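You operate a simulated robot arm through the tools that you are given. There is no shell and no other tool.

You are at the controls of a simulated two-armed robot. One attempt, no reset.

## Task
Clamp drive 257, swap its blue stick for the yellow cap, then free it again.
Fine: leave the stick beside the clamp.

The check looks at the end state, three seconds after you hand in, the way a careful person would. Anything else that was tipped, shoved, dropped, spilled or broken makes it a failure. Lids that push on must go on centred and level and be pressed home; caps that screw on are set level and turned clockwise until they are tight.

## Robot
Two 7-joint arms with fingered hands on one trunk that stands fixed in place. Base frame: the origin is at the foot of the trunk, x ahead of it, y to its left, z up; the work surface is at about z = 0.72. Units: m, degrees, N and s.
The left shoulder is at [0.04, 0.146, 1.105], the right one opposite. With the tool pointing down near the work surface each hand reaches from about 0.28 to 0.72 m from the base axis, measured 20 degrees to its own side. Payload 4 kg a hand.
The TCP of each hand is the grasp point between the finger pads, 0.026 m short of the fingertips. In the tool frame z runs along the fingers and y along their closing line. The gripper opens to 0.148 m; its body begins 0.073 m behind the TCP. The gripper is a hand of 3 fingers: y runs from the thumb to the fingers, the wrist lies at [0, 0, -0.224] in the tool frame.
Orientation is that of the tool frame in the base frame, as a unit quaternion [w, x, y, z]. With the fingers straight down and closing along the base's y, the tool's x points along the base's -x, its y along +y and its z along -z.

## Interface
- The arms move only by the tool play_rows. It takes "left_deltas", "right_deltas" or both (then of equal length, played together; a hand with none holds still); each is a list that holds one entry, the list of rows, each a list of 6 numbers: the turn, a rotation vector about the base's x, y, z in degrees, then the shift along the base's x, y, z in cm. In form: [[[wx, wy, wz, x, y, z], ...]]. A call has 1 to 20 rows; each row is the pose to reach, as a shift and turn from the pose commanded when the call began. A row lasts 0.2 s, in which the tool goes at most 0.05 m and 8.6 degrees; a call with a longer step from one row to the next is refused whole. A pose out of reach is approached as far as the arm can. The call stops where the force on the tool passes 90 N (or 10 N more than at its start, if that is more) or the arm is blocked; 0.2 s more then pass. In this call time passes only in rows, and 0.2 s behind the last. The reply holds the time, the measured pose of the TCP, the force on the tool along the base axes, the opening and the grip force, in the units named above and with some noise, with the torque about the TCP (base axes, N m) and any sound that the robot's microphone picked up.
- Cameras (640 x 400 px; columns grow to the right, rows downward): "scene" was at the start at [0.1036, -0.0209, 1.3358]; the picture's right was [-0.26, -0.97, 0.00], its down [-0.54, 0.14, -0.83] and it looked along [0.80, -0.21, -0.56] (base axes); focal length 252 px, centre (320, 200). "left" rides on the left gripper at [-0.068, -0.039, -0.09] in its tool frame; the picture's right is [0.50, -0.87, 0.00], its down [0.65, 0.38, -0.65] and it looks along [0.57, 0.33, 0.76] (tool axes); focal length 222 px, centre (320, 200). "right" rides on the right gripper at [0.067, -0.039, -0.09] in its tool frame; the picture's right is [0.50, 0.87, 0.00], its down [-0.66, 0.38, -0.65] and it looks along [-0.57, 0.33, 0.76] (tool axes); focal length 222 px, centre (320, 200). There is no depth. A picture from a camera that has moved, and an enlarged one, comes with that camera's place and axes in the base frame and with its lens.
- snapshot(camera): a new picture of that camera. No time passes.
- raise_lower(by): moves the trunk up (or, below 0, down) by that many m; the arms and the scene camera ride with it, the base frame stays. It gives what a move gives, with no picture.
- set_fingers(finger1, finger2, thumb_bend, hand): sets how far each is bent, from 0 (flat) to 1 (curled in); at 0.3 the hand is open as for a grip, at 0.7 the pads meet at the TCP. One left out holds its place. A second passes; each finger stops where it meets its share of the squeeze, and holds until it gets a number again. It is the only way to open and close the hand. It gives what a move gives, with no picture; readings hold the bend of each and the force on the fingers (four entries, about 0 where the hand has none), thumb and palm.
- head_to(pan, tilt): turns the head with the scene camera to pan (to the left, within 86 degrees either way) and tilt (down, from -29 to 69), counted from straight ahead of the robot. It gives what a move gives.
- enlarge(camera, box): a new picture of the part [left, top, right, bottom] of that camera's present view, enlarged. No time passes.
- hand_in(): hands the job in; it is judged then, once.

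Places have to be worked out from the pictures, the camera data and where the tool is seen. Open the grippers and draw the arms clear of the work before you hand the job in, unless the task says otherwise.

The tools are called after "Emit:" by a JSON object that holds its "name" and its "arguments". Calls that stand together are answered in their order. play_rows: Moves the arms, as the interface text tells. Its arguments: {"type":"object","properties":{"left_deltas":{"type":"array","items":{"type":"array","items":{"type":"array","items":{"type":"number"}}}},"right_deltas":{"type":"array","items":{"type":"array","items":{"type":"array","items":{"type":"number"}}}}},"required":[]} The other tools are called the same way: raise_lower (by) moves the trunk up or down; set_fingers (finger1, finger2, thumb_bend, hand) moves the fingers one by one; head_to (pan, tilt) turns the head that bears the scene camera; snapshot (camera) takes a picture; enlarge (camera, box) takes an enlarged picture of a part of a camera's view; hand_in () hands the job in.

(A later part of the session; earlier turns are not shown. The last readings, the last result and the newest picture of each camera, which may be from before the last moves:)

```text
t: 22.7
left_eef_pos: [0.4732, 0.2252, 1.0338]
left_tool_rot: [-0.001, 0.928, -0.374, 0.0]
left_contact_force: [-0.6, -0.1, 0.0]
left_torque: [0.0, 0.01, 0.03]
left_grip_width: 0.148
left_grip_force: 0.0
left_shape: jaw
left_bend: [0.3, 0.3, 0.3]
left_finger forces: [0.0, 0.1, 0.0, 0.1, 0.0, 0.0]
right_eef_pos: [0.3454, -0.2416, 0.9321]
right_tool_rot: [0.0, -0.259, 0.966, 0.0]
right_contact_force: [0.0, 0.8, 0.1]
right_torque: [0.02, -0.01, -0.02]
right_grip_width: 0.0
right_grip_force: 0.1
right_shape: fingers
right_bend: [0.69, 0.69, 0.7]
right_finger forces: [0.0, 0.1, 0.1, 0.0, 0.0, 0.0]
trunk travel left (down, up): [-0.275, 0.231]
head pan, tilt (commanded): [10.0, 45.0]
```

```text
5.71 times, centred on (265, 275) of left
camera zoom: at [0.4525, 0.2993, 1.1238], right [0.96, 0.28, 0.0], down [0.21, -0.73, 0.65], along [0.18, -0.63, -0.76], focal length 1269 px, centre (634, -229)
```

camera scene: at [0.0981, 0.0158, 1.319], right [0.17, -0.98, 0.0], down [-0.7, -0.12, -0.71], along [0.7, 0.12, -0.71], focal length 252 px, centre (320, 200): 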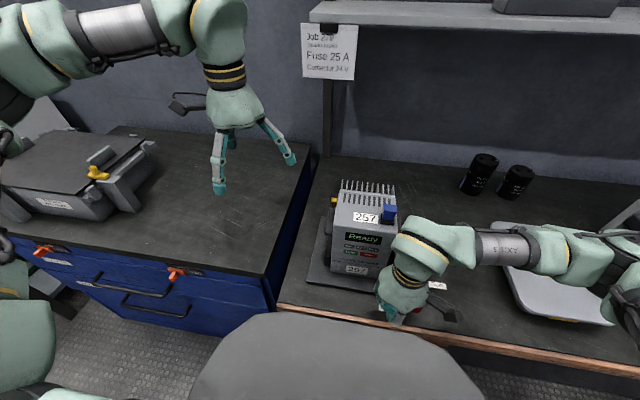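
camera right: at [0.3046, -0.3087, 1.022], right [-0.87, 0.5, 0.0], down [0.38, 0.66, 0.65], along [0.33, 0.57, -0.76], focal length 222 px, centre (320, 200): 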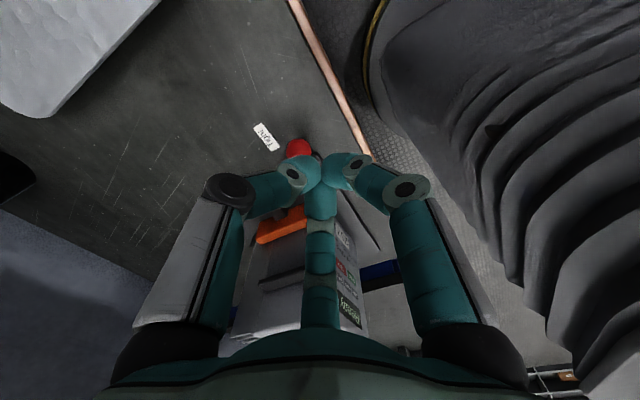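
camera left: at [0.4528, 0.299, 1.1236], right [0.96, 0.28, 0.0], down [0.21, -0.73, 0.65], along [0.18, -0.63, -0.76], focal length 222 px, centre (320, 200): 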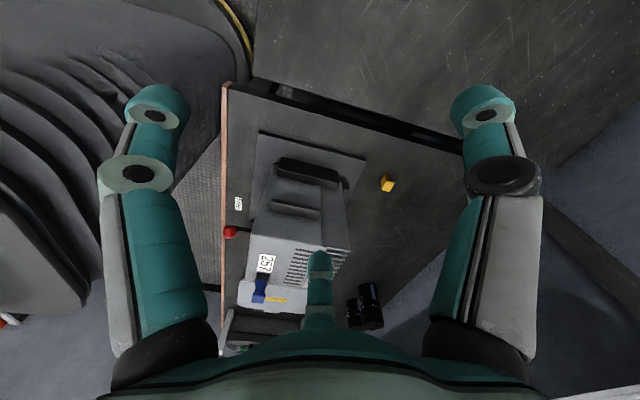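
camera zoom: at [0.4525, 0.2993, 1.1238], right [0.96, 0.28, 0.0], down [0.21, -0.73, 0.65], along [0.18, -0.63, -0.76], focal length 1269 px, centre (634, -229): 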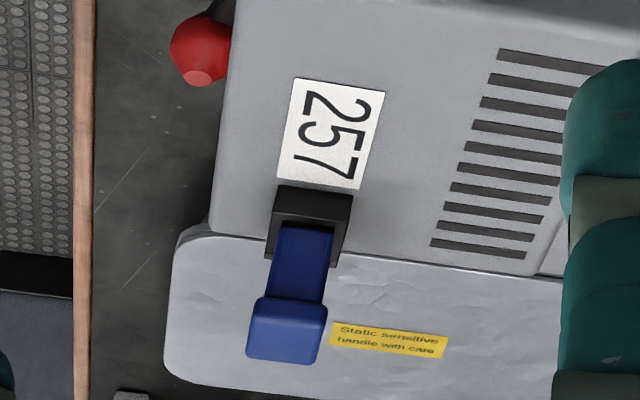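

The stick's flange top is at about (0.457, −0.062, 0.956), with the port top at roughly 0.93. I raise the right hand, move it over the stick and open the fingers partly.

Emit:
{"name": "play_rows", "arguments": {"right_deltas": [[[0, 0, 0, 0, 0, 4.3], [0, 0, 0, 0, 0, 8.6], [0, 0, 0, 0, 0, 12.8], [0, 0, 0, 2.2, 3.6, 12.8], [0, 0, 0, 4.4, 7.2, 12.8], [0, 0, 0, 6.7, 10.8, 12.8], [0, 0, 0, 8.9, 14.4, 12.8], [0, 0, 0, 11.1, 18, 12.8]]]}}

Emit:
{"name": "set_fingers", "arguments": {"hand": "right", "finger1": 0.5, "finger2": 0.5, "thumb_bend": 0.5}}

Emit:
{"name": "snapshot", "arguments": {"camera": "right"}}

Emit:
{"name": "snapshot", "arguments": {"camera": "left"}}

Emit:
{"name": "snapshot", "arguments": {"camera": "scene"}}

```text
t: 24.5
left_eef_pos: [0.4745, 0.2267, 1.0325]
left_tool_rot: [0.001, 0.927, -0.374, 0.0]
left_contact_force: [-0.3, 0.2, 0.3]
left_torque: [-0.01, -0.03, 0.02]
left_grip_width: 0.148
left_grip_force: 0.0
left_shape: jaw
left_bend: [0.3, 0.3, 0.3]
left_finger forces: [0.0, 0.0, 0.0, 0.0, 0.0, 0.1]
right_eef_pos: [0.4559, -0.0591, 1.0584]
right_tool_rot: [-0.001, -0.258, 0.966, 0.0]
right_contact_force: [-0.2, -0.8, -0.2]
right_torque: [0.0, 0.01, 0.0]
right_grip_width: 0.0
right_grip_force: 0.1
right_shape: fingers
right_bend: [0.69, 0.69, 0.7]
right_finger forces: [0.1, 0.0, 0.1, 0.0, 0.1, 0.0]
trunk travel left (down, up): [-0.275, 0.231]
head pan, tilt (commanded): [10.0, 45.0]
```

```text
t: 25.5
left_eef_pos: [0.4739, 0.2251, 1.0325]
left_tool_rot: [0.0, 0.928, -0.373, 0.0]
left_contact_force: [0.2, 0.4, -0.4]
left_torque: [-0.02, 0.0, -0.06]
left_grip_width: 0.1479
left_grip_force: 0.1
left_shape: jaw
left_bend: [0.3, 0.3, 0.3]
left_finger forces: [0.1, 0.0, 0.1, 0.0, 0.0, 0.0]
right_eef_pos: [0.4549, -0.0617, 1.058]
right_tool_rot: [0.001, -0.258, 0.966, 0.0]
right_contact_force: [-0.2, 0.3, 0.3]
right_torque: [-0.03, -0.01, 0.01]
right_grip_width: 0.0616
right_grip_force: 0.0
right_shape: fingers
right_bend: [0.5, 0.5, 0.5]
right_finger forces: [0.0, 0.0, 0.0, 0.0, 0.0, 0.0]
trunk travel left (down, up): [-0.275, 0.231]
head pan, tilt (commanded): [10.0, 45.0]
```

```text
taken
camera right: at [0.4162, -0.1281, 1.149], right [-0.87, 0.5, 0.0], down [0.38, 0.66, 0.65], along [0.33, 0.57, -0.76], focal length 222 px, centre (320, 200)
```

right: 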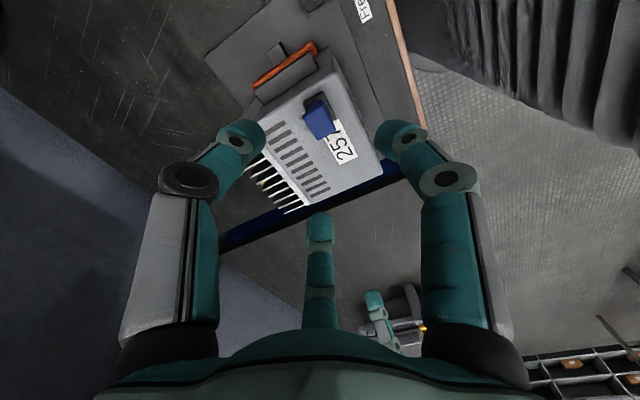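

```text
taken
camera left: at [0.453, 0.2993, 1.1234], right [0.96, 0.28, 0.0], down [0.21, -0.73, 0.65], along [0.18, -0.63, -0.76], focal length 222 px, centre (320, 200)
```

left: 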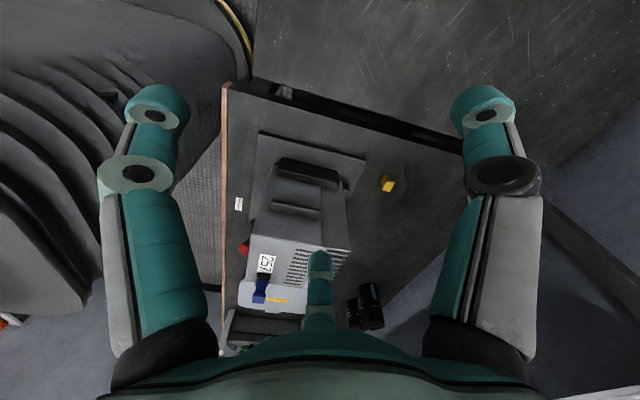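

```text
taken
camera scene: at [0.098, 0.0162, 1.319], right [0.17, -0.98, 0.0], down [-0.7, -0.12, -0.71], along [0.7, 0.12, -0.71], focal length 252 px, centre (320, 200)
```

scene: 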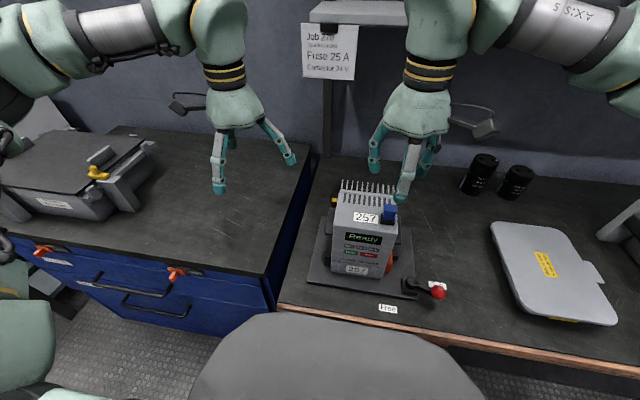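

The right camera sees the stick clearly from above. I zoom in to refine its position before descending.

Emit:
{"name": "enlarge", "arguments": {"camera": "right", "box": [285, 80, 365, 160]}}

```text
5.00 times, centred on (325, 120) of right
camera zoom: at [0.4162, -0.1281, 1.149], right [-0.87, 0.5, 0.0], down [0.38, 0.66, 0.65], along [0.33, 0.57, -0.76], focal length 1111 px, centre (295, 600)
```

zoom: 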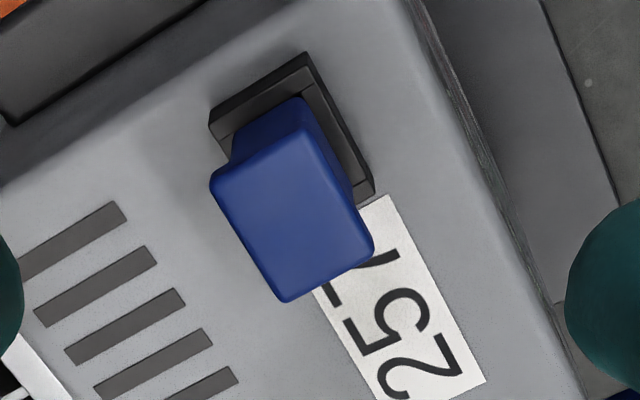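

The flange is axis-aligned with its centre at (0.455, −0.0615), right under the TCP. I descend to TCP z ≈ 0.967 and close the fingers on the flange.

Emit:
{"name": "play_rows", "arguments": {"right_deltas": [[[0, 0, 0, 0, 0, -2.5], [0, 0, 0, 0, 0, -5], [0, 0, 0, 0, 0, -7], [0, 0, 0, 0, 0, -8.2], [0, 0, 0, 0, 0, -9.1]]]}}

Emit:
{"name": "snapshot", "arguments": {"camera": "right"}}

Emit:
{"name": "enlarge", "arguments": {"camera": "scene", "box": [345, 160, 445, 240]}}

Emit:
{"name": "enlarge", "arguments": {"camera": "left", "box": [215, 220, 315, 330]}}

```text
t: 26.7
left_eef_pos: [0.4729, 0.2251, 1.0327]
left_tool_rot: [0.001, 0.928, -0.374, 0.0]
left_contact_force: [0.4, -0.4, -0.2]
left_torque: [-0.02, 0.02, 0.02]
left_grip_width: 0.1477
left_grip_force: 0.1
left_shape: jaw
left_bend: [0.3, 0.3, 0.3]
left_finger forces: [0.0, 0.1, 0.0, 0.1, 0.1, 0.0]
right_eef_pos: [0.4549, -0.0615, 0.966]
right_tool_rot: [0.001, -0.259, 0.966, 0.0]
right_contact_force: [0.4, -0.4, 0.6]
right_torque: [-0.03, -0.02, 0.02]
right_grip_width: 0.0618
right_grip_force: 0.1
right_shape: fingers
right_bend: [0.5, 0.5, 0.5]
right_finger forces: [0.0, 0.0, 0.1, 0.0, 0.1, 0.1]
trunk travel left (down, up): [-0.275, 0.231]
head pan, tilt (commanded): [10.0, 45.0]
```

```text
taken
camera right: at [0.416, -0.1285, 1.0572], right [-0.87, 0.5, 0.0], down [0.38, 0.66, 0.65], along [0.33, 0.57, -0.76], focal length 222 px, centre (320, 200)
```

right: 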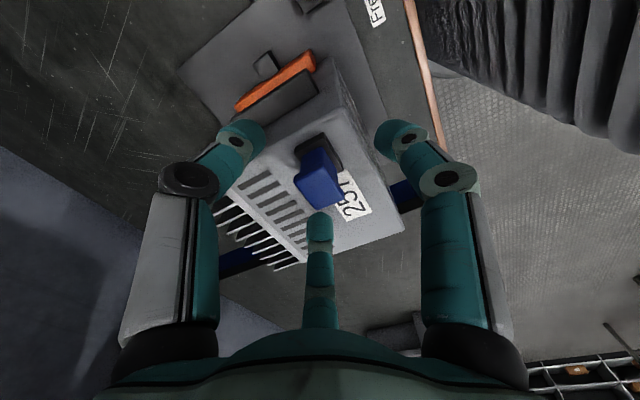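

```text
5.00 times, centred on (395, 200) of scene
camera zoom: at [0.0981, 0.016, 1.319], right [0.17, -0.98, 0.0], down [-0.7, -0.12, -0.71], along [0.7, 0.12, -0.71], focal length 1258 px, centre (-55, 200)
```

zoom: 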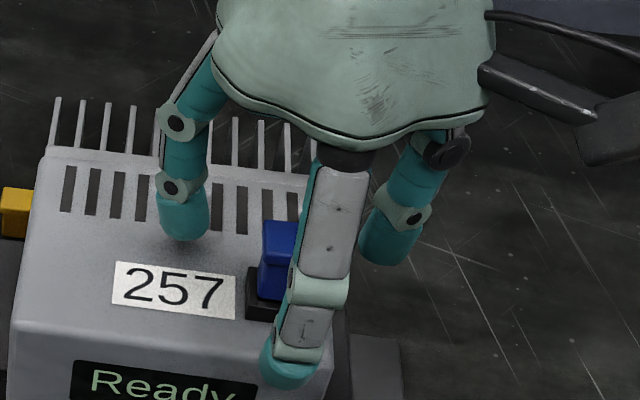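

```text
3.64 times, centred on (265, 275) of left
camera zoom: at [0.4531, 0.2991, 1.1235], right [0.96, 0.28, 0.0], down [0.21, -0.73, 0.65], along [0.18, -0.63, -0.76], focal length 808 px, centre (520, -73)
```

zoom: 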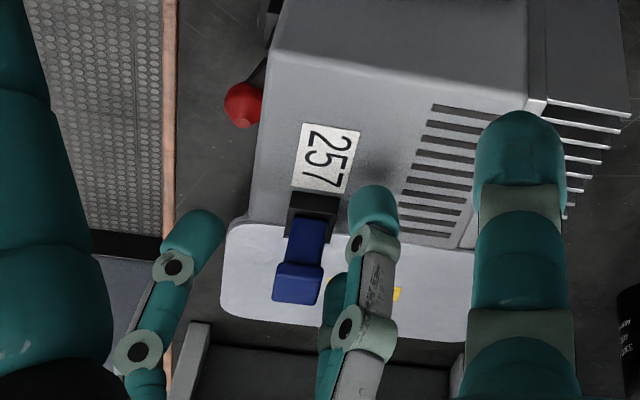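

The fingertips sit around z ≈ 0.93, a little low next to the port, so I raise 6 mm and then close on the flange.

Emit:
{"name": "play_rows", "arguments": {"right_deltas": [[[0, 0, 0, 0, 0, 0.6]]]}}

Emit:
{"name": "set_fingers", "arguments": {"hand": "right", "finger1": 0.6, "finger2": 0.6, "thumb_bend": 0.6}}

Emit:
{"name": "snapshot", "arguments": {"camera": "right"}}

Emit:
{"name": "enlarge", "arguments": {"camera": "scene", "box": [345, 160, 445, 240]}}

Emit:
{"name": "enlarge", "arguments": {"camera": "left", "box": [215, 220, 315, 330]}}

```text
t: 27.1
left_eef_pos: [0.4729, 0.2238, 1.0329]
left_tool_rot: [0.0, 0.927, -0.374, 0.0]
left_contact_force: [0.5, -0.5, -0.9]
left_torque: [-0.02, -0.02, -0.02]
left_grip_width: 0.148
left_grip_force: 0.2
left_shape: jaw
left_bend: [0.3, 0.3, 0.3]
left_finger forces: [0.0, 0.1, 0.1, 0.0, 0.0, 0.0]
right_eef_pos: [0.4559, -0.0617, 0.9724]
right_tool_rot: [0.0, -0.259, 0.966, 0.001]
right_contact_force: [-0.1, 0.5, -0.3]
right_torque: [0.01, -0.02, 0.01]
right_grip_width: 0.0615
right_grip_force: 0.0
right_shape: fingers
right_bend: [0.5, 0.5, 0.5]
right_finger forces: [0.0, 0.0, 0.1, 0.1, 0.0, 0.0]
trunk travel left (down, up): [-0.275, 0.231]
head pan, tilt (commanded): [10.0, 45.0]
```

```text
t: 28.1
left_eef_pos: [0.473, 0.2252, 1.0326]
left_tool_rot: [-0.001, 0.928, -0.374, 0.0]
left_contact_force: [-0.3, -0.5, -0.4]
left_torque: [0.0, -0.01, 0.0]
left_grip_width: 0.1478
left_grip_force: 0.1
left_shape: jaw
left_bend: [0.3, 0.3, 0.3]
left_finger forces: [0.0, 0.0, 0.1, 0.0, 0.1, 0.0]
right_eef_pos: [0.4564, -0.0622, 0.9724]
right_tool_rot: [0.0, -0.259, 0.966, 0.0]
right_contact_force: [0.4, 1.3, -0.1]
right_torque: [0.03, 0.01, 0.01]
right_grip_width: 0.0301
right_grip_force: 0.2
right_shape: fingers
right_bend: [0.6, 0.6, 0.6]
right_finger forces: [0.0, 0.0, 0.1, 0.0, 0.0, 0.0]
trunk travel left (down, up): [-0.275, 0.231]
head pan, tilt (commanded): [10.0, 45.0]
```

```text
taken
camera right: at [0.4159, -0.1288, 1.0635], right [-0.87, 0.5, 0.0], down [0.38, 0.66, 0.65], along [0.33, 0.57, -0.76], focal length 222 px, centre (320, 200)
```

right: 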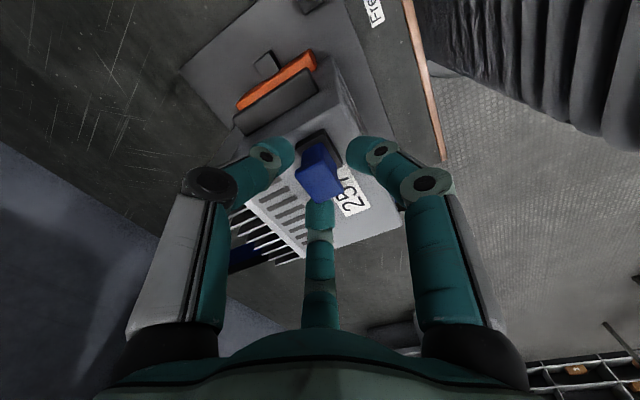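

```text
5.00 times, centred on (395, 200) of scene
camera zoom: at [0.0979, 0.016, 1.319], right [0.17, -0.98, 0.0], down [-0.7, -0.12, -0.71], along [0.7, 0.12, -0.71], focal length 1258 px, centre (-55, 200)
```

zoom: 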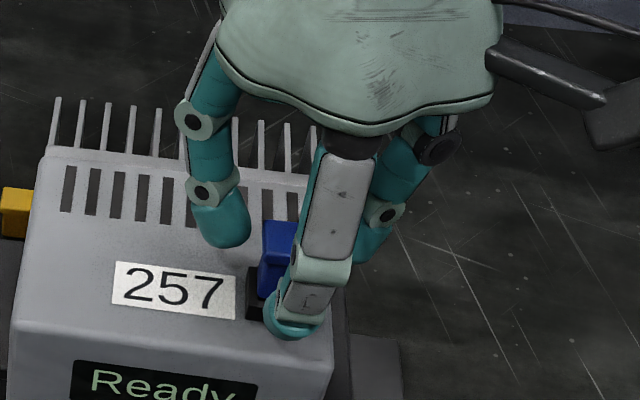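

```text
3.64 times, centred on (265, 275) of left
camera zoom: at [0.453, 0.2991, 1.1235], right [0.96, 0.28, 0.0], down [0.21, -0.73, 0.65], along [0.18, -0.63, -0.76], focal length 808 px, centre (520, -73)
```

zoom: 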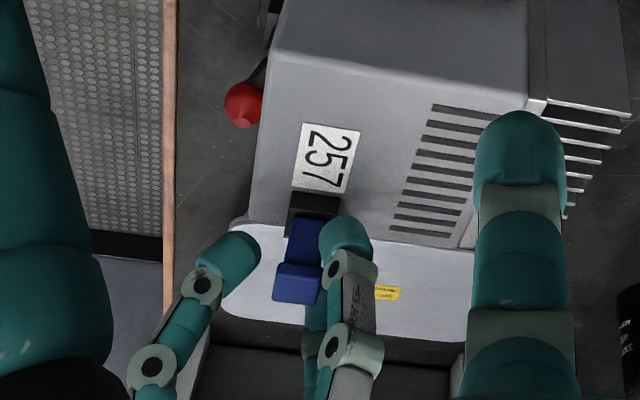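

The fingers are well placed around the flange and body. I close them to grip.

Emit:
{"name": "set_fingers", "arguments": {"hand": "right", "finger1": 0.8, "finger2": 0.8, "thumb_bend": 0.8}}

Emit:
{"name": "snapshot", "arguments": {"camera": "right"}}

Emit:
{"name": "enlarge", "arguments": {"camera": "scene", "box": [345, 160, 445, 240]}}

Emit:
{"name": "enlarge", "arguments": {"camera": "left", "box": [215, 220, 315, 330]}}

```text
t: 29.1
left_eef_pos: [0.4744, 0.2246, 1.0333]
left_tool_rot: [-0.001, 0.927, -0.374, 0.0]
left_contact_force: [-1.2, 0.3, 0.2]
left_torque: [0.02, 0.01, -0.02]
left_grip_width: 0.1482
left_grip_force: 0.0
left_shape: jaw
left_bend: [0.3, 0.3, 0.3]
left_finger forces: [0.0, 0.1, 0.1, 0.0, 0.0, 0.0]
right_eef_pos: [0.4553, -0.0619, 0.9724]
right_tool_rot: [0.0, -0.259, 0.966, 0.0]
right_contact_force: [0.1, -0.1, 0.0]
right_torque: [0.01, -0.01, 0.02]
right_grip_width: 0.0124
right_grip_force: 20.0
right_shape: fingers
right_bend: [0.65, 0.62, 0.65]
right_finger forces: [11.1, 12.0, 0.0, 0.0, 17.2, 0.1]
trunk travel left (down, up): [-0.275, 0.231]
head pan, tilt (commanded): [10.0, 45.0]
heard: snap
```

```text
taken
camera right: at [0.4157, -0.1287, 1.0636], right [-0.87, 0.5, 0.0], down [0.38, 0.66, 0.65], along [0.33, 0.57, -0.76], focal length 222 px, centre (320, 200)
```

right: 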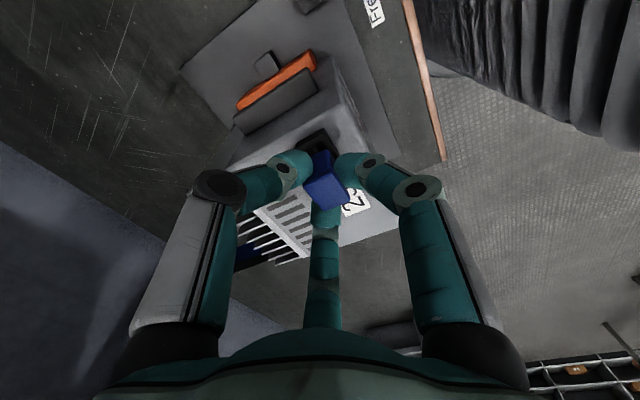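

```text
5.00 times, centred on (395, 200) of scene
camera zoom: at [0.0978, 0.0161, 1.3191], right [0.17, -0.98, 0.0], down [-0.7, -0.12, -0.71], along [0.7, 0.12, -0.71], focal length 1258 px, centre (-55, 200)
```

zoom: 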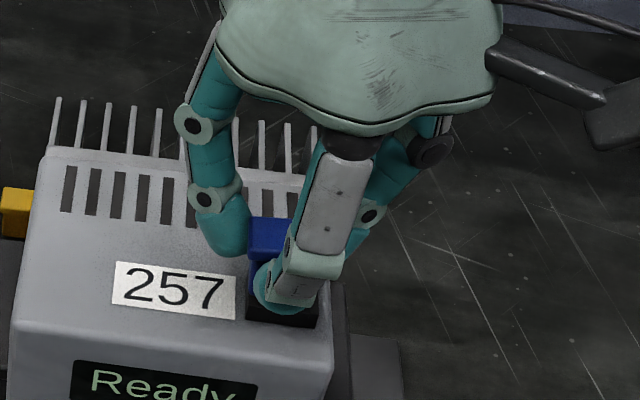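

```text
3.64 times, centred on (265, 275) of left
camera zoom: at [0.4528, 0.2992, 1.1235], right [0.96, 0.28, 0.0], down [0.21, -0.73, 0.65], along [0.18, -0.63, -0.76], focal length 808 px, centre (520, -73)
```

zoom: 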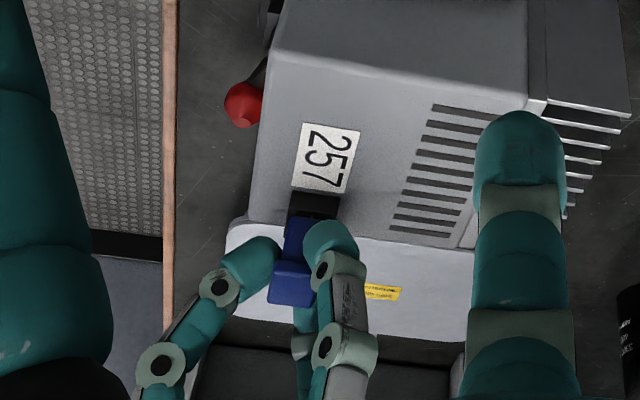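

A snap was heard as the fingers closed, likely the stick leaving its detent under the squeeze. I zoom in to see before pulling.

Emit:
{"name": "enlarge", "arguments": {"camera": "right", "box": [270, 110, 370, 230]}}

Emit:
{"name": "enlarge", "arguments": {"camera": "left", "box": [240, 255, 290, 315]}}

Emit:
{"name": "enlarge", "arguments": {"camera": "scene", "box": [375, 195, 415, 230]}}

```text
3.33 times, centred on (320, 170) of right
camera zoom: at [0.4157, -0.1287, 1.0636], right [-0.87, 0.5, 0.0], down [0.38, 0.66, 0.65], along [0.33, 0.57, -0.76], focal length 740 px, centre (320, 300)
```

zoom: 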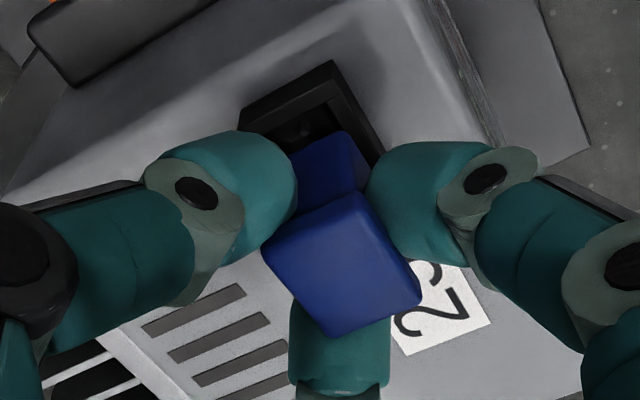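

```text
6.67 times, centred on (265, 285) of left
camera zoom: at [0.4528, 0.2992, 1.1235], right [0.96, 0.28, 0.0], down [0.21, -0.73, 0.65], along [0.18, -0.63, -0.76], focal length 1481 px, centre (687, -367)
```

zoom: 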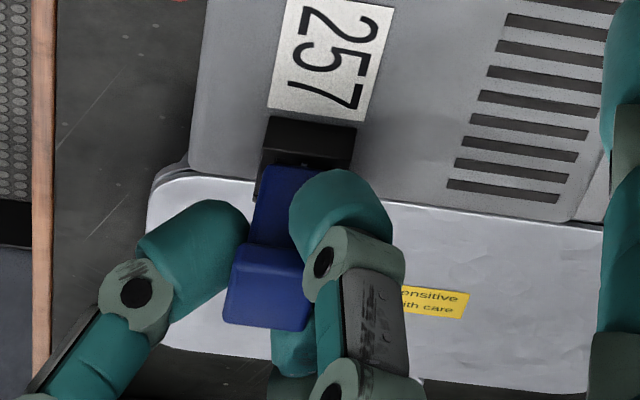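

```text
11.43 times, centred on (395, 212) of scene
camera zoom: at [0.0978, 0.0161, 1.3191], right [0.17, -0.98, 0.0], down [-0.7, -0.12, -0.71], along [0.7, 0.12, -0.71], focal length 2876 px, centre (-537, 57)
```

zoom: 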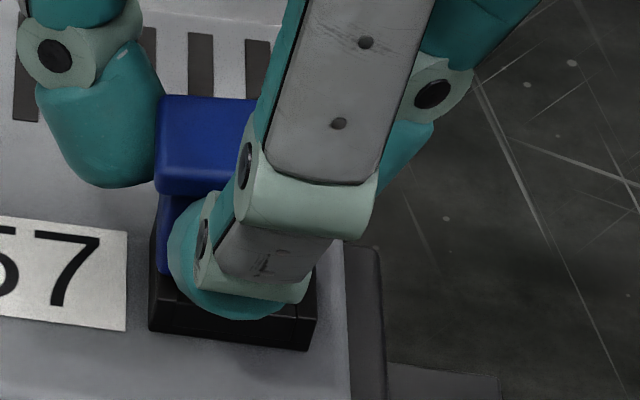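

The stick has popped out of its slot and is held by its body under the flange. I lift straight up slowly.

Emit:
{"name": "play_rows", "arguments": {"right_deltas": [[[0, 0, 0, 0, 0, 0.5], [0, 0, 0, 0, 0, 1], [0, 0, 0, 0, 0, 2], [0, 0, 0, 0, 0, 3.5], [0, 0, 0, 0, 0, 5], [0, 0, 0, 0, 0, 7], [0, 0, 0, 0, 0, 9]]]}}

Emit:
{"name": "enlarge", "arguments": {"camera": "right", "box": [240, 60, 400, 240]}}

Emit:
{"name": "enlarge", "arguments": {"camera": "scene", "box": [345, 110, 465, 230]}}

Emit:
{"name": "enlarge", "arguments": {"camera": "left", "box": [200, 220, 310, 370]}}

```text
t: 30.7
left_eef_pos: [0.4731, 0.2252, 1.0326]
left_tool_rot: [-0.001, 0.927, -0.374, 0.0]
left_contact_force: [0.1, 0.9, 0.3]
left_torque: [0.02, -0.02, -0.02]
left_grip_width: 0.1477
left_grip_force: 0.1
left_shape: jaw
left_bend: [0.3, 0.3, 0.3]
left_finger forces: [0.0, 0.0, 0.0, 0.1, 0.0, 0.0]
right_eef_pos: [0.4559, -0.0605, 1.0628]
right_tool_rot: [-0.001, -0.259, 0.966, 0.0]
right_contact_force: [0.2, 0.3, -0.2]
right_torque: [-0.02, 0.02, 0.01]
right_grip_width: 0.0125
right_grip_force: 20.0
right_shape: fingers
right_bend: [0.65, 0.62, 0.65]
right_finger forces: [11.2, 12.0, 0.0, 0.0, 17.2, 0.0]
trunk travel left (down, up): [-0.275, 0.231]
head pan, tilt (commanded): [10.0, 45.0]
```

```text
2.22 times, centred on (320, 150) of right
camera zoom: at [0.4157, -0.1287, 1.1542], right [-0.87, 0.5, 0.0], down [0.38, 0.66, 0.65], along [0.33, 0.57, -0.76], focal length 494 px, centre (320, 311)
```

zoom: 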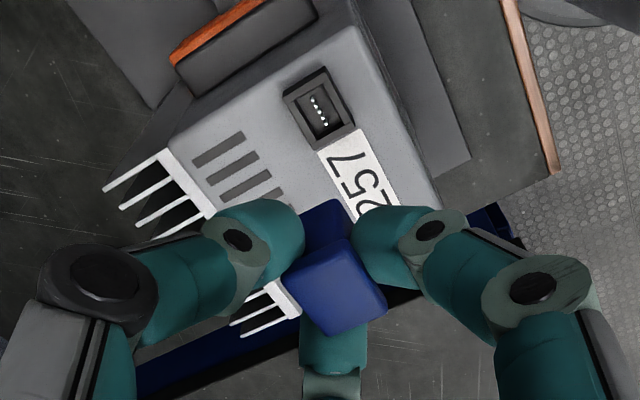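

```text
3.33 times, centred on (405, 170) of scene
camera zoom: at [0.0975, 0.0162, 1.3191], right [0.17, -0.98, 0.0], down [-0.7, -0.12, -0.71], along [0.7, 0.12, -0.71], focal length 839 px, centre (37, 300)
```

zoom: 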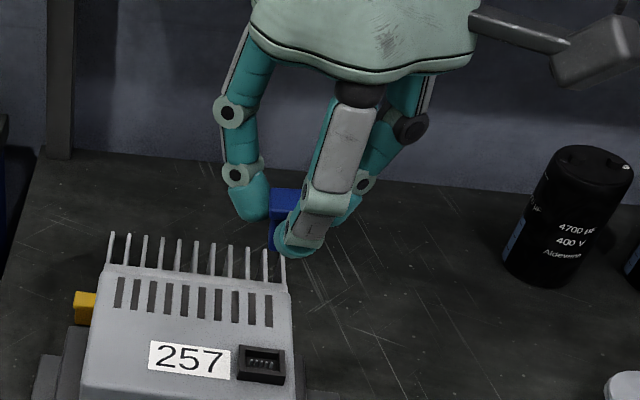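

```text
2.67 times, centred on (255, 295) of left
camera zoom: at [0.4526, 0.2993, 1.1237], right [0.96, 0.28, 0.0], down [0.21, -0.73, 0.65], along [0.18, -0.63, -0.76], focal length 592 px, centre (493, -53)
```

zoom: 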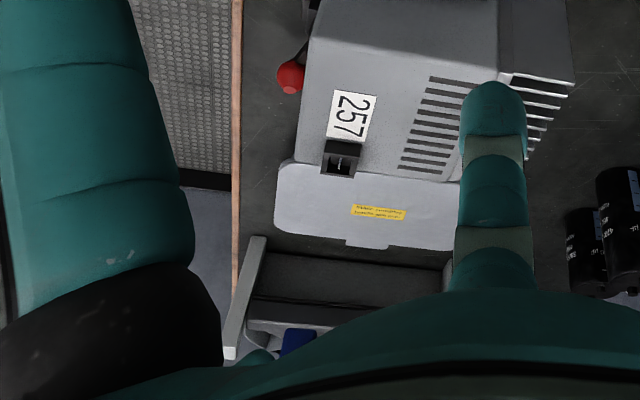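

The stick is out and held, leaving the port with pins open. I carry it to the free bench spot right of the clamp at about (0.57, −0.25) and lower to TCP z ≈ 0.80.

Emit:
{"name": "play_rows", "arguments": {"right_deltas": [[[0, 0, 0, 1.9, -3.2, 0], [0, 0, 0, 3.8, -6.4, 0], [0, 0, 0, 5.7, -9.6, 0], [0, 0, 0, 7.6, -12.8, 0], [0, 0, 0, 9.5, -16, 0], [0, 0, 0, 11.4, -19, 0], [0, 0, 0, 11.4, -19, -4], [0, 0, 0, 11.4, -19, -8], [0, 0, 0, 11.4, -19, -12], [0, 0, 0, 11.4, -19, -16], [0, 0, 0, 11.4, -19, -20], [0, 0, 0, 11.4, -19, -23], [0, 0, 0, 11.4, -19, -25], [0, 0, 0, 11.4, -19, -26.3]]]}}

Emit:
{"name": "snapshot", "arguments": {"camera": "right"}}

Emit:
{"name": "enlarge", "arguments": {"camera": "scene", "box": [380, 160, 500, 280]}}

Emit:
{"name": "enlarge", "arguments": {"camera": "left", "box": [200, 200, 360, 350]}}

```text
t: 33.7
left_eef_pos: [0.4735, 0.2248, 1.0332]
left_tool_rot: [0.0, 0.927, -0.374, 0.0]
left_contact_force: [0.1, 0.7, -0.2]
left_torque: [-0.01, 0.02, -0.03]
left_grip_width: 0.1482
left_grip_force: 0.1
left_shape: jaw
left_bend: [0.3, 0.3, 0.3]
left_finger forces: [0.0, 0.0, 0.0, 0.1, 0.0, 0.0]
right_eef_pos: [0.5696, -0.2515, 0.7992]
right_tool_rot: [0.0, -0.259, 0.966, 0.0]
right_contact_force: [0.8, -0.2, -0.3]
right_torque: [-0.03, 0.03, -0.03]
right_grip_width: 0.0117
right_grip_force: 19.8
right_shape: fingers
right_bend: [0.65, 0.62, 0.65]
right_finger forces: [10.9, 12.1, 0.0, 0.0, 16.8, 0.1]
trunk travel left (down, up): [-0.275, 0.231]
head pan, tilt (commanded): [10.0, 45.0]
```

```text
taken
camera right: at [0.5296, -0.3188, 0.8898], right [-0.87, 0.5, 0.0], down [0.38, 0.66, 0.65], along [0.33, 0.57, -0.76], focal length 222 px, centre (320, 200)
```

right: 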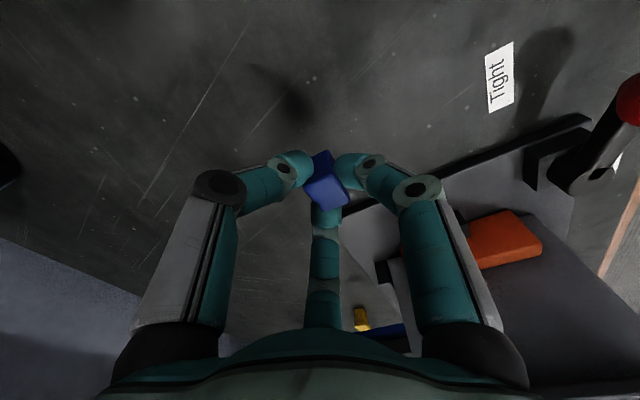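

```text
3.33 times, centred on (440, 220) of scene
camera zoom: at [0.0982, 0.0158, 1.319], right [0.17, -0.98, 0.0], down [-0.7, -0.12, -0.71], along [0.7, 0.12, -0.71], focal length 839 px, centre (-80, 133)
```

zoom: 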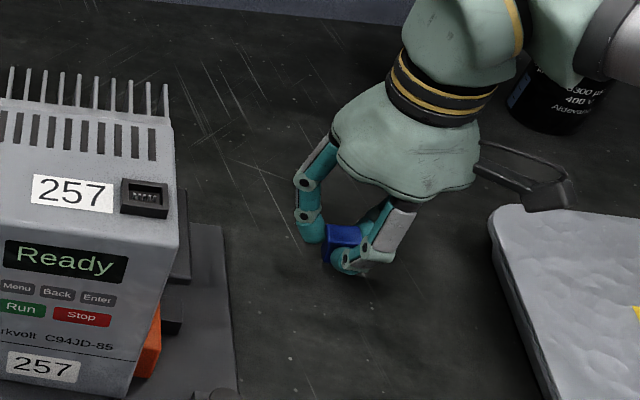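

```text
2.67 times, centred on (280, 275) of left
camera zoom: at [0.4532, 0.299, 1.1235], right [0.96, 0.28, 0.0], down [0.21, -0.73, 0.65], along [0.18, -0.63, -0.76], focal length 592 px, centre (427, 0)
```

zoom: 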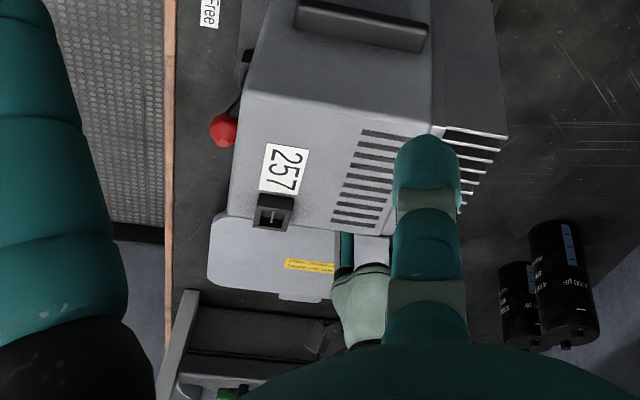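

The stick is over the free bench spot. I zoom in to judge the height of its bottom end above the table.

Emit:
{"name": "enlarge", "arguments": {"camera": "scene", "box": [460, 215, 500, 250]}}

Emit:
{"name": "play_rows", "arguments": {"right_deltas": [[[0, 0, 0, 0, 0, -0.6], [0, 0, 0, 0, 0, -1.2], [0, 0, 0, 0, 0, -1.8]]]}}

Emit:
{"name": "enlarge", "arguments": {"camera": "scene", "box": [460, 215, 500, 250]}}

```text
11.43 times, centred on (480, 232) of scene
camera zoom: at [0.0982, 0.0158, 1.319], right [0.17, -0.98, 0.0], down [-0.7, -0.12, -0.71], along [0.7, 0.12, -0.71], focal length 2876 px, centre (-1509, -171)
```

zoom: 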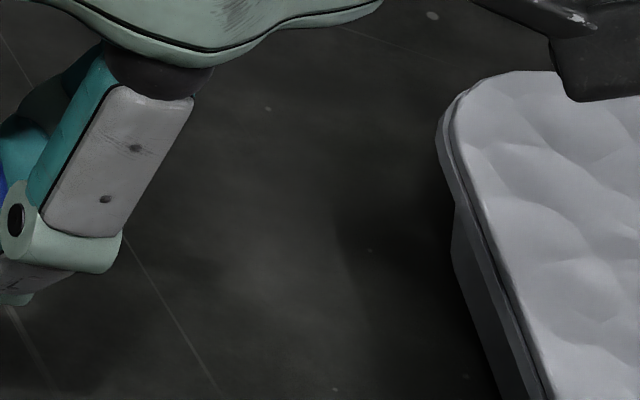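

```text
t: 34.5
left_eef_pos: [0.4734, 0.2236, 1.0325]
left_tool_rot: [0.0, 0.928, -0.374, 0.0]
left_contact_force: [0.2, 0.2, 0.3]
left_torque: [0.03, 0.0, 0.05]
left_grip_width: 0.1477
left_grip_force: 0.1
left_shape: jaw
left_bend: [0.3, 0.3, 0.3]
left_finger forces: [0.0, 0.1, 0.0, 0.0, 0.0, 0.1]
right_eef_pos: [0.5689, -0.2507, 0.7805]
right_tool_rot: [-0.001, -0.259, 0.966, 0.0]
right_contact_force: [0.2, -0.4, -0.1]
right_torque: [0.0, 0.0, -0.02]
right_grip_width: 0.0119
right_grip_force: 20.0
right_shape: fingers
right_bend: [0.65, 0.62, 0.65]
right_finger forces: [10.9, 12.3, 0.0, 0.0, 16.8, 0.0]
trunk travel left (down, up): [-0.275, 0.231]
head pan, tilt (commanded): [10.0, 45.0]
```

```text
11.43 times, centred on (480, 232) of scene
camera zoom: at [0.0981, 0.0159, 1.319], right [0.17, -0.98, 0.0], down [-0.7, -0.12, -0.71], along [0.7, 0.12, -0.71], focal length 2876 px, centre (-1509, -171)
```

zoom: 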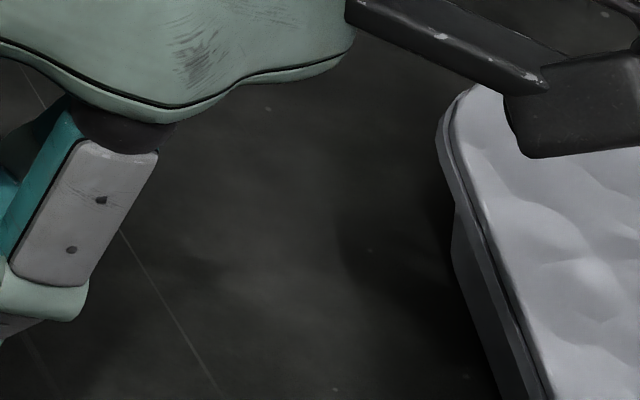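

That crop missed the stick; it is at about pixel (447, 235). I look there now.

Emit:
{"name": "enlarge", "arguments": {"camera": "scene", "box": [420, 215, 476, 250]}}

Emit:
{"name": "enlarge", "arguments": {"camera": "right", "box": [250, 110, 410, 240]}}

```text
11.43 times, centred on (448, 232) of scene
camera zoom: at [0.0981, 0.0159, 1.319], right [0.17, -0.98, 0.0], down [-0.7, -0.12, -0.71], along [0.7, 0.12, -0.71], focal length 2876 px, centre (-1143, -171)
```

zoom: 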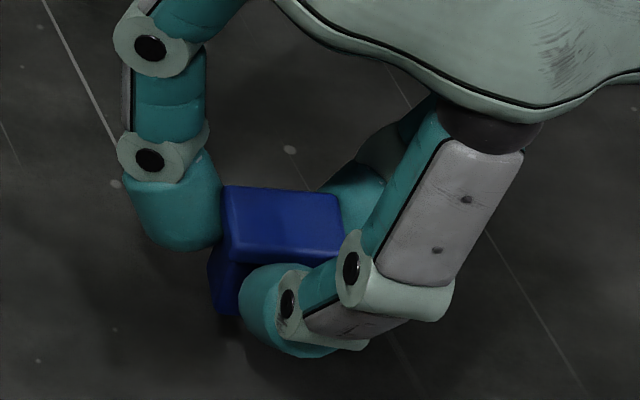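

```text
3.08 times, centred on (330, 175) of right
camera zoom: at [0.53, -0.3188, 0.872], right [-0.87, 0.5, 0.0], down [0.38, 0.66, 0.65], along [0.33, 0.57, -0.76], focal length 684 px, centre (289, 277)
```

zoom: 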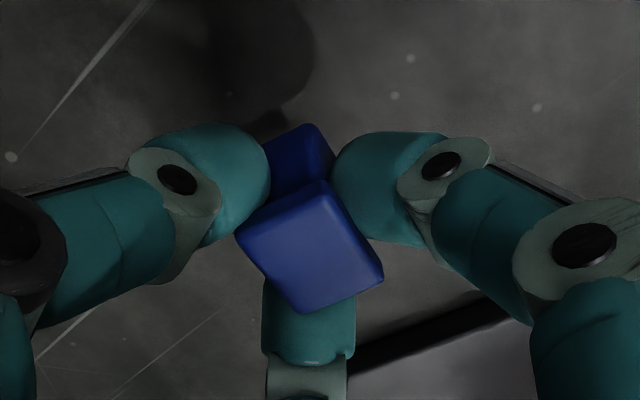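

The stick's bottom is at about z ≈ 0.735, roughly 1.5 cm above the bench. I lower another 1.1 cm slowly and check the force.

Emit:
{"name": "play_rows", "arguments": {"right_deltas": [[[0, 0, 0, 0, 0, -0.4], [0, 0, 0, 0, 0, -0.8], [0, 0, 0, 0, 0, -1.1]]]}}

```text
t: 35.3
left_eef_pos: [0.4725, 0.2247, 1.0327]
left_tool_rot: [0.0, 0.928, -0.373, 0.0]
left_contact_force: [-0.2, -0.6, 0.2]
left_torque: [0.01, -0.01, 0.0]
left_grip_width: 0.1481
left_grip_force: 0.0
left_shape: jaw
left_bend: [0.3, 0.3, 0.3]
left_finger forces: [0.0, 0.0, 0.1, 0.0, 0.1, 0.0]
right_eef_pos: [0.5695, -0.2522, 0.7719]
right_tool_rot: [0.001, -0.26, 0.966, 0.0]
right_contact_force: [-0.2, -0.1, -0.6]
right_torque: [-0.01, 0.02, -0.02]
right_grip_width: 0.0119
right_grip_force: 19.8
right_shape: fingers
right_bend: [0.65, 0.62, 0.65]
right_finger forces: [10.8, 12.2, 0.0, 0.0, 16.7, 0.1]
trunk travel left (down, up): [-0.275, 0.231]
head pan, tilt (commanded): [10.0, 45.0]
```

No contact yet. I lower a further 3 mm.

Emit:
{"name": "play_rows", "arguments": {"right_deltas": [[[0, 0, 0, 0, 0, -0.15], [0, 0, 0, 0, 0, -0.3]]]}}

Emit:
{"name": "enlarge", "arguments": {"camera": "scene", "box": [420, 215, 476, 250]}}

```text
t: 35.9
left_eef_pos: [0.4736, 0.2255, 1.0331]
left_tool_rot: [0.0, 0.927, -0.374, 0.0]
left_contact_force: [0.3, 0.6, -0.1]
left_torque: [-0.04, -0.01, 0.02]
left_grip_width: 0.148
left_grip_force: 0.1
left_shape: jaw
left_bend: [0.3, 0.3, 0.3]
left_finger forces: [0.0, 0.0, 0.0, 0.0, 0.1, 0.1]
right_eef_pos: [0.5702, -0.2516, 0.768]
right_tool_rot: [0.0, -0.26, 0.966, 0.0]
right_contact_force: [-0.3, -0.4, -0.4]
right_torque: [0.0, -0.02, -0.03]
right_grip_width: 0.0117
right_grip_force: 20.4
right_shape: fingers
right_bend: [0.65, 0.62, 0.65]
right_finger forces: [11.0, 12.3, 0.0, 0.0, 16.8, 0.1]
trunk travel left (down, up): [-0.275, 0.231]
head pan, tilt (commanded): [10.0, 45.0]
```

```text
11.43 times, centred on (448, 232) of scene
camera zoom: at [0.098, 0.0159, 1.319], right [0.17, -0.98, 0.0], down [-0.7, -0.12, -0.71], along [0.7, 0.12, -0.71], focal length 2876 px, centre (-1143, -171)
```

zoom: 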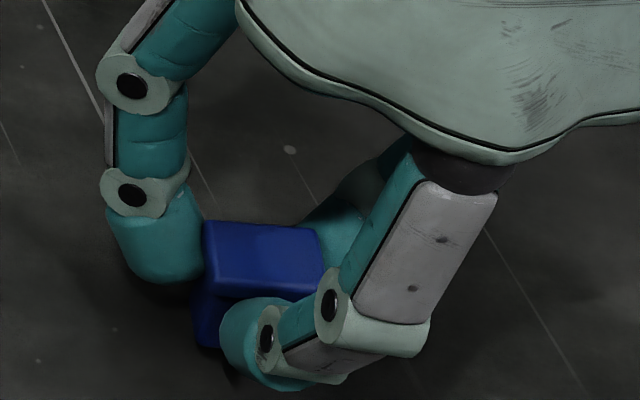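

Still no contact; the bottom looks very close to the bench. I continue in 1.5 mm steps.

Emit:
{"name": "play_rows", "arguments": {"right_deltas": [[[0, 0, 0, 0, 0, -0.15], [0, 0, 0, 0, 0, -0.3]]]}}

```text
t: 36.5
left_eef_pos: [0.4742, 0.2245, 1.0335]
left_tool_rot: [0.0, 0.927, -0.374, 0.0]
left_contact_force: [0.3, -0.9, 0.1]
left_torque: [0.0, -0.02, 0.0]
left_grip_width: 0.1481
left_grip_force: 0.1
left_shape: jaw
left_bend: [0.3, 0.3, 0.3]
left_finger forces: [0.0, 0.0, 0.0, 0.1, 0.1, 0.0]
right_eef_pos: [0.5702, -0.2513, 0.7646]
right_tool_rot: [0.0, -0.26, 0.966, 0.0]
right_contact_force: [-0.2, 0.2, 0.2]
right_torque: [0.02, 0.01, -0.02]
right_grip_width: 0.0117
right_grip_force: 19.9
right_shape: fingers
right_bend: [0.65, 0.62, 0.65]
right_finger forces: [10.9, 12.2, 0.0, 0.0, 16.9, 0.1]
trunk travel left (down, up): [-0.275, 0.231]
head pan, tilt (commanded): [10.0, 45.0]
```

Still free. Another 3 mm down in small steps.

Emit:
{"name": "play_rows", "arguments": {"right_deltas": [[[0, 0, 0, 0, 0, -0.15], [0, 0, 0, 0, 0, -0.3]]]}}

Emit:
{"name": "enlarge", "arguments": {"camera": "right", "box": [250, 110, 410, 240]}}

```text
t: 37.1
left_eef_pos: [0.4744, 0.2243, 1.0333]
left_tool_rot: [0.0, 0.927, -0.374, 0.001]
left_contact_force: [0.9, 1.1, 0.1]
left_torque: [0.0, -0.02, -0.01]
left_grip_width: 0.1481
left_grip_force: 0.1
left_shape: jaw
left_bend: [0.3, 0.3, 0.3]
left_finger forces: [0.1, 0.1, 0.1, 0.1, 0.0, 0.0]
right_eef_pos: [0.5696, -0.2523, 0.7618]
right_tool_rot: [-0.001, -0.26, 0.966, 0.0]
right_contact_force: [0.2, -0.1, -0.1]
right_torque: [0.0, 0.01, 0.01]
right_grip_width: 0.0117
right_grip_force: 19.6
right_shape: fingers
right_bend: [0.65, 0.62, 0.65]
right_finger forces: [11.0, 12.2, 0.0, 0.0, 16.8, 0.1]
trunk travel left (down, up): [-0.275, 0.231]
head pan, tilt (commanded): [10.0, 45.0]
```

```text
3.08 times, centred on (330, 175) of right
camera zoom: at [0.5299, -0.3192, 0.8522], right [-0.87, 0.5, 0.0], down [0.38, 0.66, 0.65], along [0.33, 0.57, -0.76], focal length 684 px, centre (289, 277)
```

zoom: 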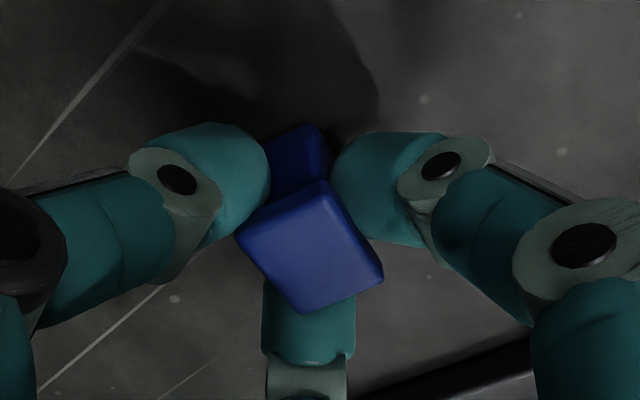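

Still no contact at TCP z 0.762. I go on by 3 mm.

Emit:
{"name": "play_rows", "arguments": {"right_deltas": [[[0, 0, 0, 0, 0, -0.15], [0, 0, 0, 0, 0, -0.3]]]}}

Emit:
{"name": "enlarge", "arguments": {"camera": "scene", "box": [420, 215, 476, 250]}}

```text
t: 37.7
left_eef_pos: [0.4734, 0.2254, 1.0331]
left_tool_rot: [0.0, 0.927, -0.374, 0.0]
left_contact_force: [0.7, 0.3, 0.8]
left_torque: [0.04, 0.01, -0.02]
left_grip_width: 0.1478
left_grip_force: 0.1
left_shape: jaw
left_bend: [0.3, 0.3, 0.3]
left_finger forces: [0.0, 0.1, 0.0, 0.0, 0.0, 0.0]
right_eef_pos: [0.5695, -0.2518, 0.7587]
right_tool_rot: [-0.001, -0.26, 0.966, 0.001]
right_contact_force: [0.3, -0.1, 1.8]
right_torque: [0.02, -0.01, 0.01]
right_grip_width: 0.0118
right_grip_force: 20.0
right_shape: fingers
right_bend: [0.65, 0.62, 0.65]
right_finger forces: [11.1, 12.0, 0.1, 0.0, 16.9, 0.0]
trunk travel left (down, up): [-0.275, 0.231]
head pan, tilt (commanded): [10.0, 45.0]
```

```text
11.43 times, centred on (448, 232) of scene
camera zoom: at [0.0976, 0.016, 1.3191], right [0.17, -0.98, 0.0], down [-0.7, -0.12, -0.71], along [0.7, 0.12, -0.71], focal length 2876 px, centre (-1143, -171)
```

zoom: 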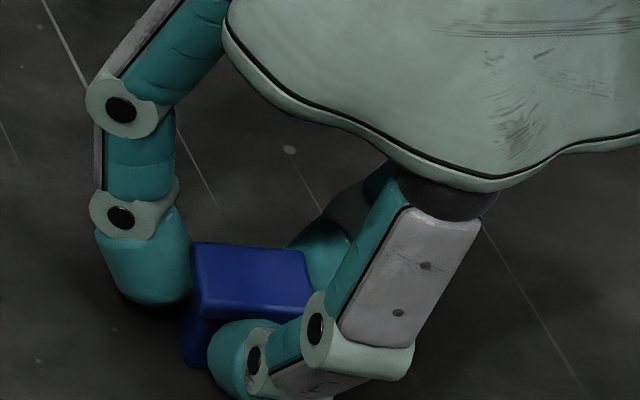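

A first upward force of 1.8 N appears, so the stick seems to touch the bench. I go 1 mm further to confirm.

Emit:
{"name": "play_rows", "arguments": {"right_deltas": [[[0, 0, 0, 0, 0, -0.1]]]}}

```text
t: 38.1
left_eef_pos: [0.4728, 0.2243, 1.0337]
left_tool_rot: [0.0, 0.928, -0.373, 0.0]
left_contact_force: [-1.4, -0.2, 0.2]
left_torque: [-0.01, 0.02, 0.01]
left_grip_width: 0.1481
left_grip_force: 0.1
left_shape: jaw
left_bend: [0.3, 0.3, 0.3]
left_finger forces: [0.0, 0.0, 0.1, 0.0, 0.0, 0.0]
right_eef_pos: [0.5684, -0.2509, 0.7589]
right_tool_rot: [0.0, -0.259, 0.966, 0.0]
right_contact_force: [0.1, -0.7, 6.7]
right_torque: [0.06, -0.04, -0.01]
right_grip_width: 0.0121
right_grip_force: 21.1
right_shape: fingers
right_bend: [0.65, 0.62, 0.65]
right_finger forces: [11.6, 12.1, 0.1, 0.0, 17.7, 0.0]
trunk travel left (down, up): [-0.275, 0.231]
head pan, tilt (commanded): [10.0, 45.0]
```

The stick stands on the bench with 6.7 N of contact. I ease 1 mm up and open the fingers gently.

Emit:
{"name": "play_rows", "arguments": {"right_deltas": [[[0, 0, 0, 0, 0, 0.08]]]}}

Emit:
{"name": "set_fingers", "arguments": {"hand": "right", "finger1": 0.57, "finger2": 0.57, "thumb_bend": 0.57}}

Emit:
{"name": "enlarge", "arguments": {"camera": "scene", "box": [420, 215, 476, 250]}}

Emit:
{"name": "enlarge", "arguments": {"camera": "right", "box": [250, 110, 410, 240]}}

```text
t: 38.5
left_eef_pos: [0.4728, 0.2238, 1.0332]
left_tool_rot: [0.0, 0.927, -0.374, 0.0]
left_contact_force: [0.3, 0.0, -0.2]
left_torque: [-0.01, -0.01, 0.03]
left_grip_width: 0.148
left_grip_force: 0.1
left_shape: jaw
left_bend: [0.3, 0.3, 0.3]
left_finger forces: [0.0, 0.0, 0.0, 0.0, 0.0, 0.0]
right_eef_pos: [0.5691, -0.252, 0.7585]
right_tool_rot: [0.0, -0.259, 0.966, 0.0]
right_contact_force: [0.8, -0.7, 4.3]
right_torque: [0.04, -0.06, 0.0]
right_grip_width: 0.0117
right_grip_force: 20.2
right_shape: fingers
right_bend: [0.65, 0.62, 0.65]
right_finger forces: [11.1, 12.1, 0.0, 0.0, 17.6, 0.0]
trunk travel left (down, up): [-0.275, 0.231]
head pan, tilt (commanded): [10.0, 45.0]
```

```text
t: 39.5
left_eef_pos: [0.4728, 0.2259, 1.0336]
left_tool_rot: [0.0, 0.927, -0.374, 0.0]
left_contact_force: [0.0, 0.3, 0.1]
left_torque: [0.03, 0.02, 0.0]
left_grip_width: 0.1479
left_grip_force: 0.1
left_shape: jaw
left_bend: [0.3, 0.3, 0.3]
left_finger forces: [0.0, 0.0, 0.0, 0.0, 0.0, 0.0]
right_eef_pos: [0.5682, -0.252, 0.7585]
right_tool_rot: [0.001, -0.259, 0.966, 0.0]
right_contact_force: [0.7, 0.1, -0.1]
right_torque: [-0.03, 0.05, -0.01]
right_grip_width: 0.0422
right_grip_force: 0.1
right_shape: fingers
right_bend: [0.56, 0.56, 0.56]
right_finger forces: [0.1, 0.0, 0.1, 0.0, 0.0, 0.1]
trunk travel left (down, up): [-0.275, 0.231]
head pan, tilt (commanded): [10.0, 45.0]
```

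```text
11.43 times, centred on (448, 232) of scene
camera zoom: at [0.0979, 0.016, 1.319], right [0.17, -0.98, 0.0], down [-0.7, -0.12, -0.71], along [0.7, 0.12, -0.71], focal length 2876 px, centre (-1143, -171)
```

zoom: 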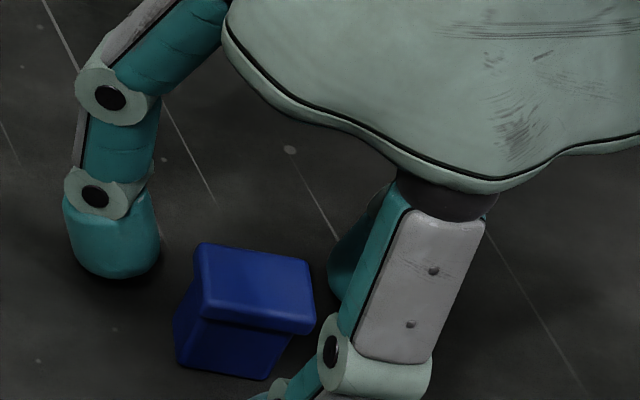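

```text
3.08 times, centred on (330, 175) of right
camera zoom: at [0.5298, -0.3191, 0.8491], right [-0.87, 0.5, 0.0], down [0.38, 0.66, 0.65], along [0.33, 0.57, -0.76], focal length 684 px, centre (289, 277)
```

zoom: 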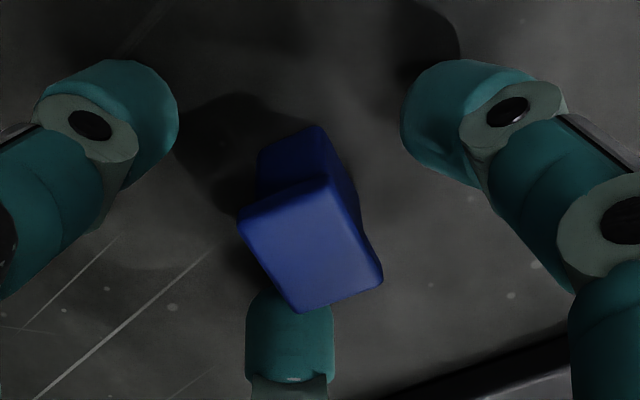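

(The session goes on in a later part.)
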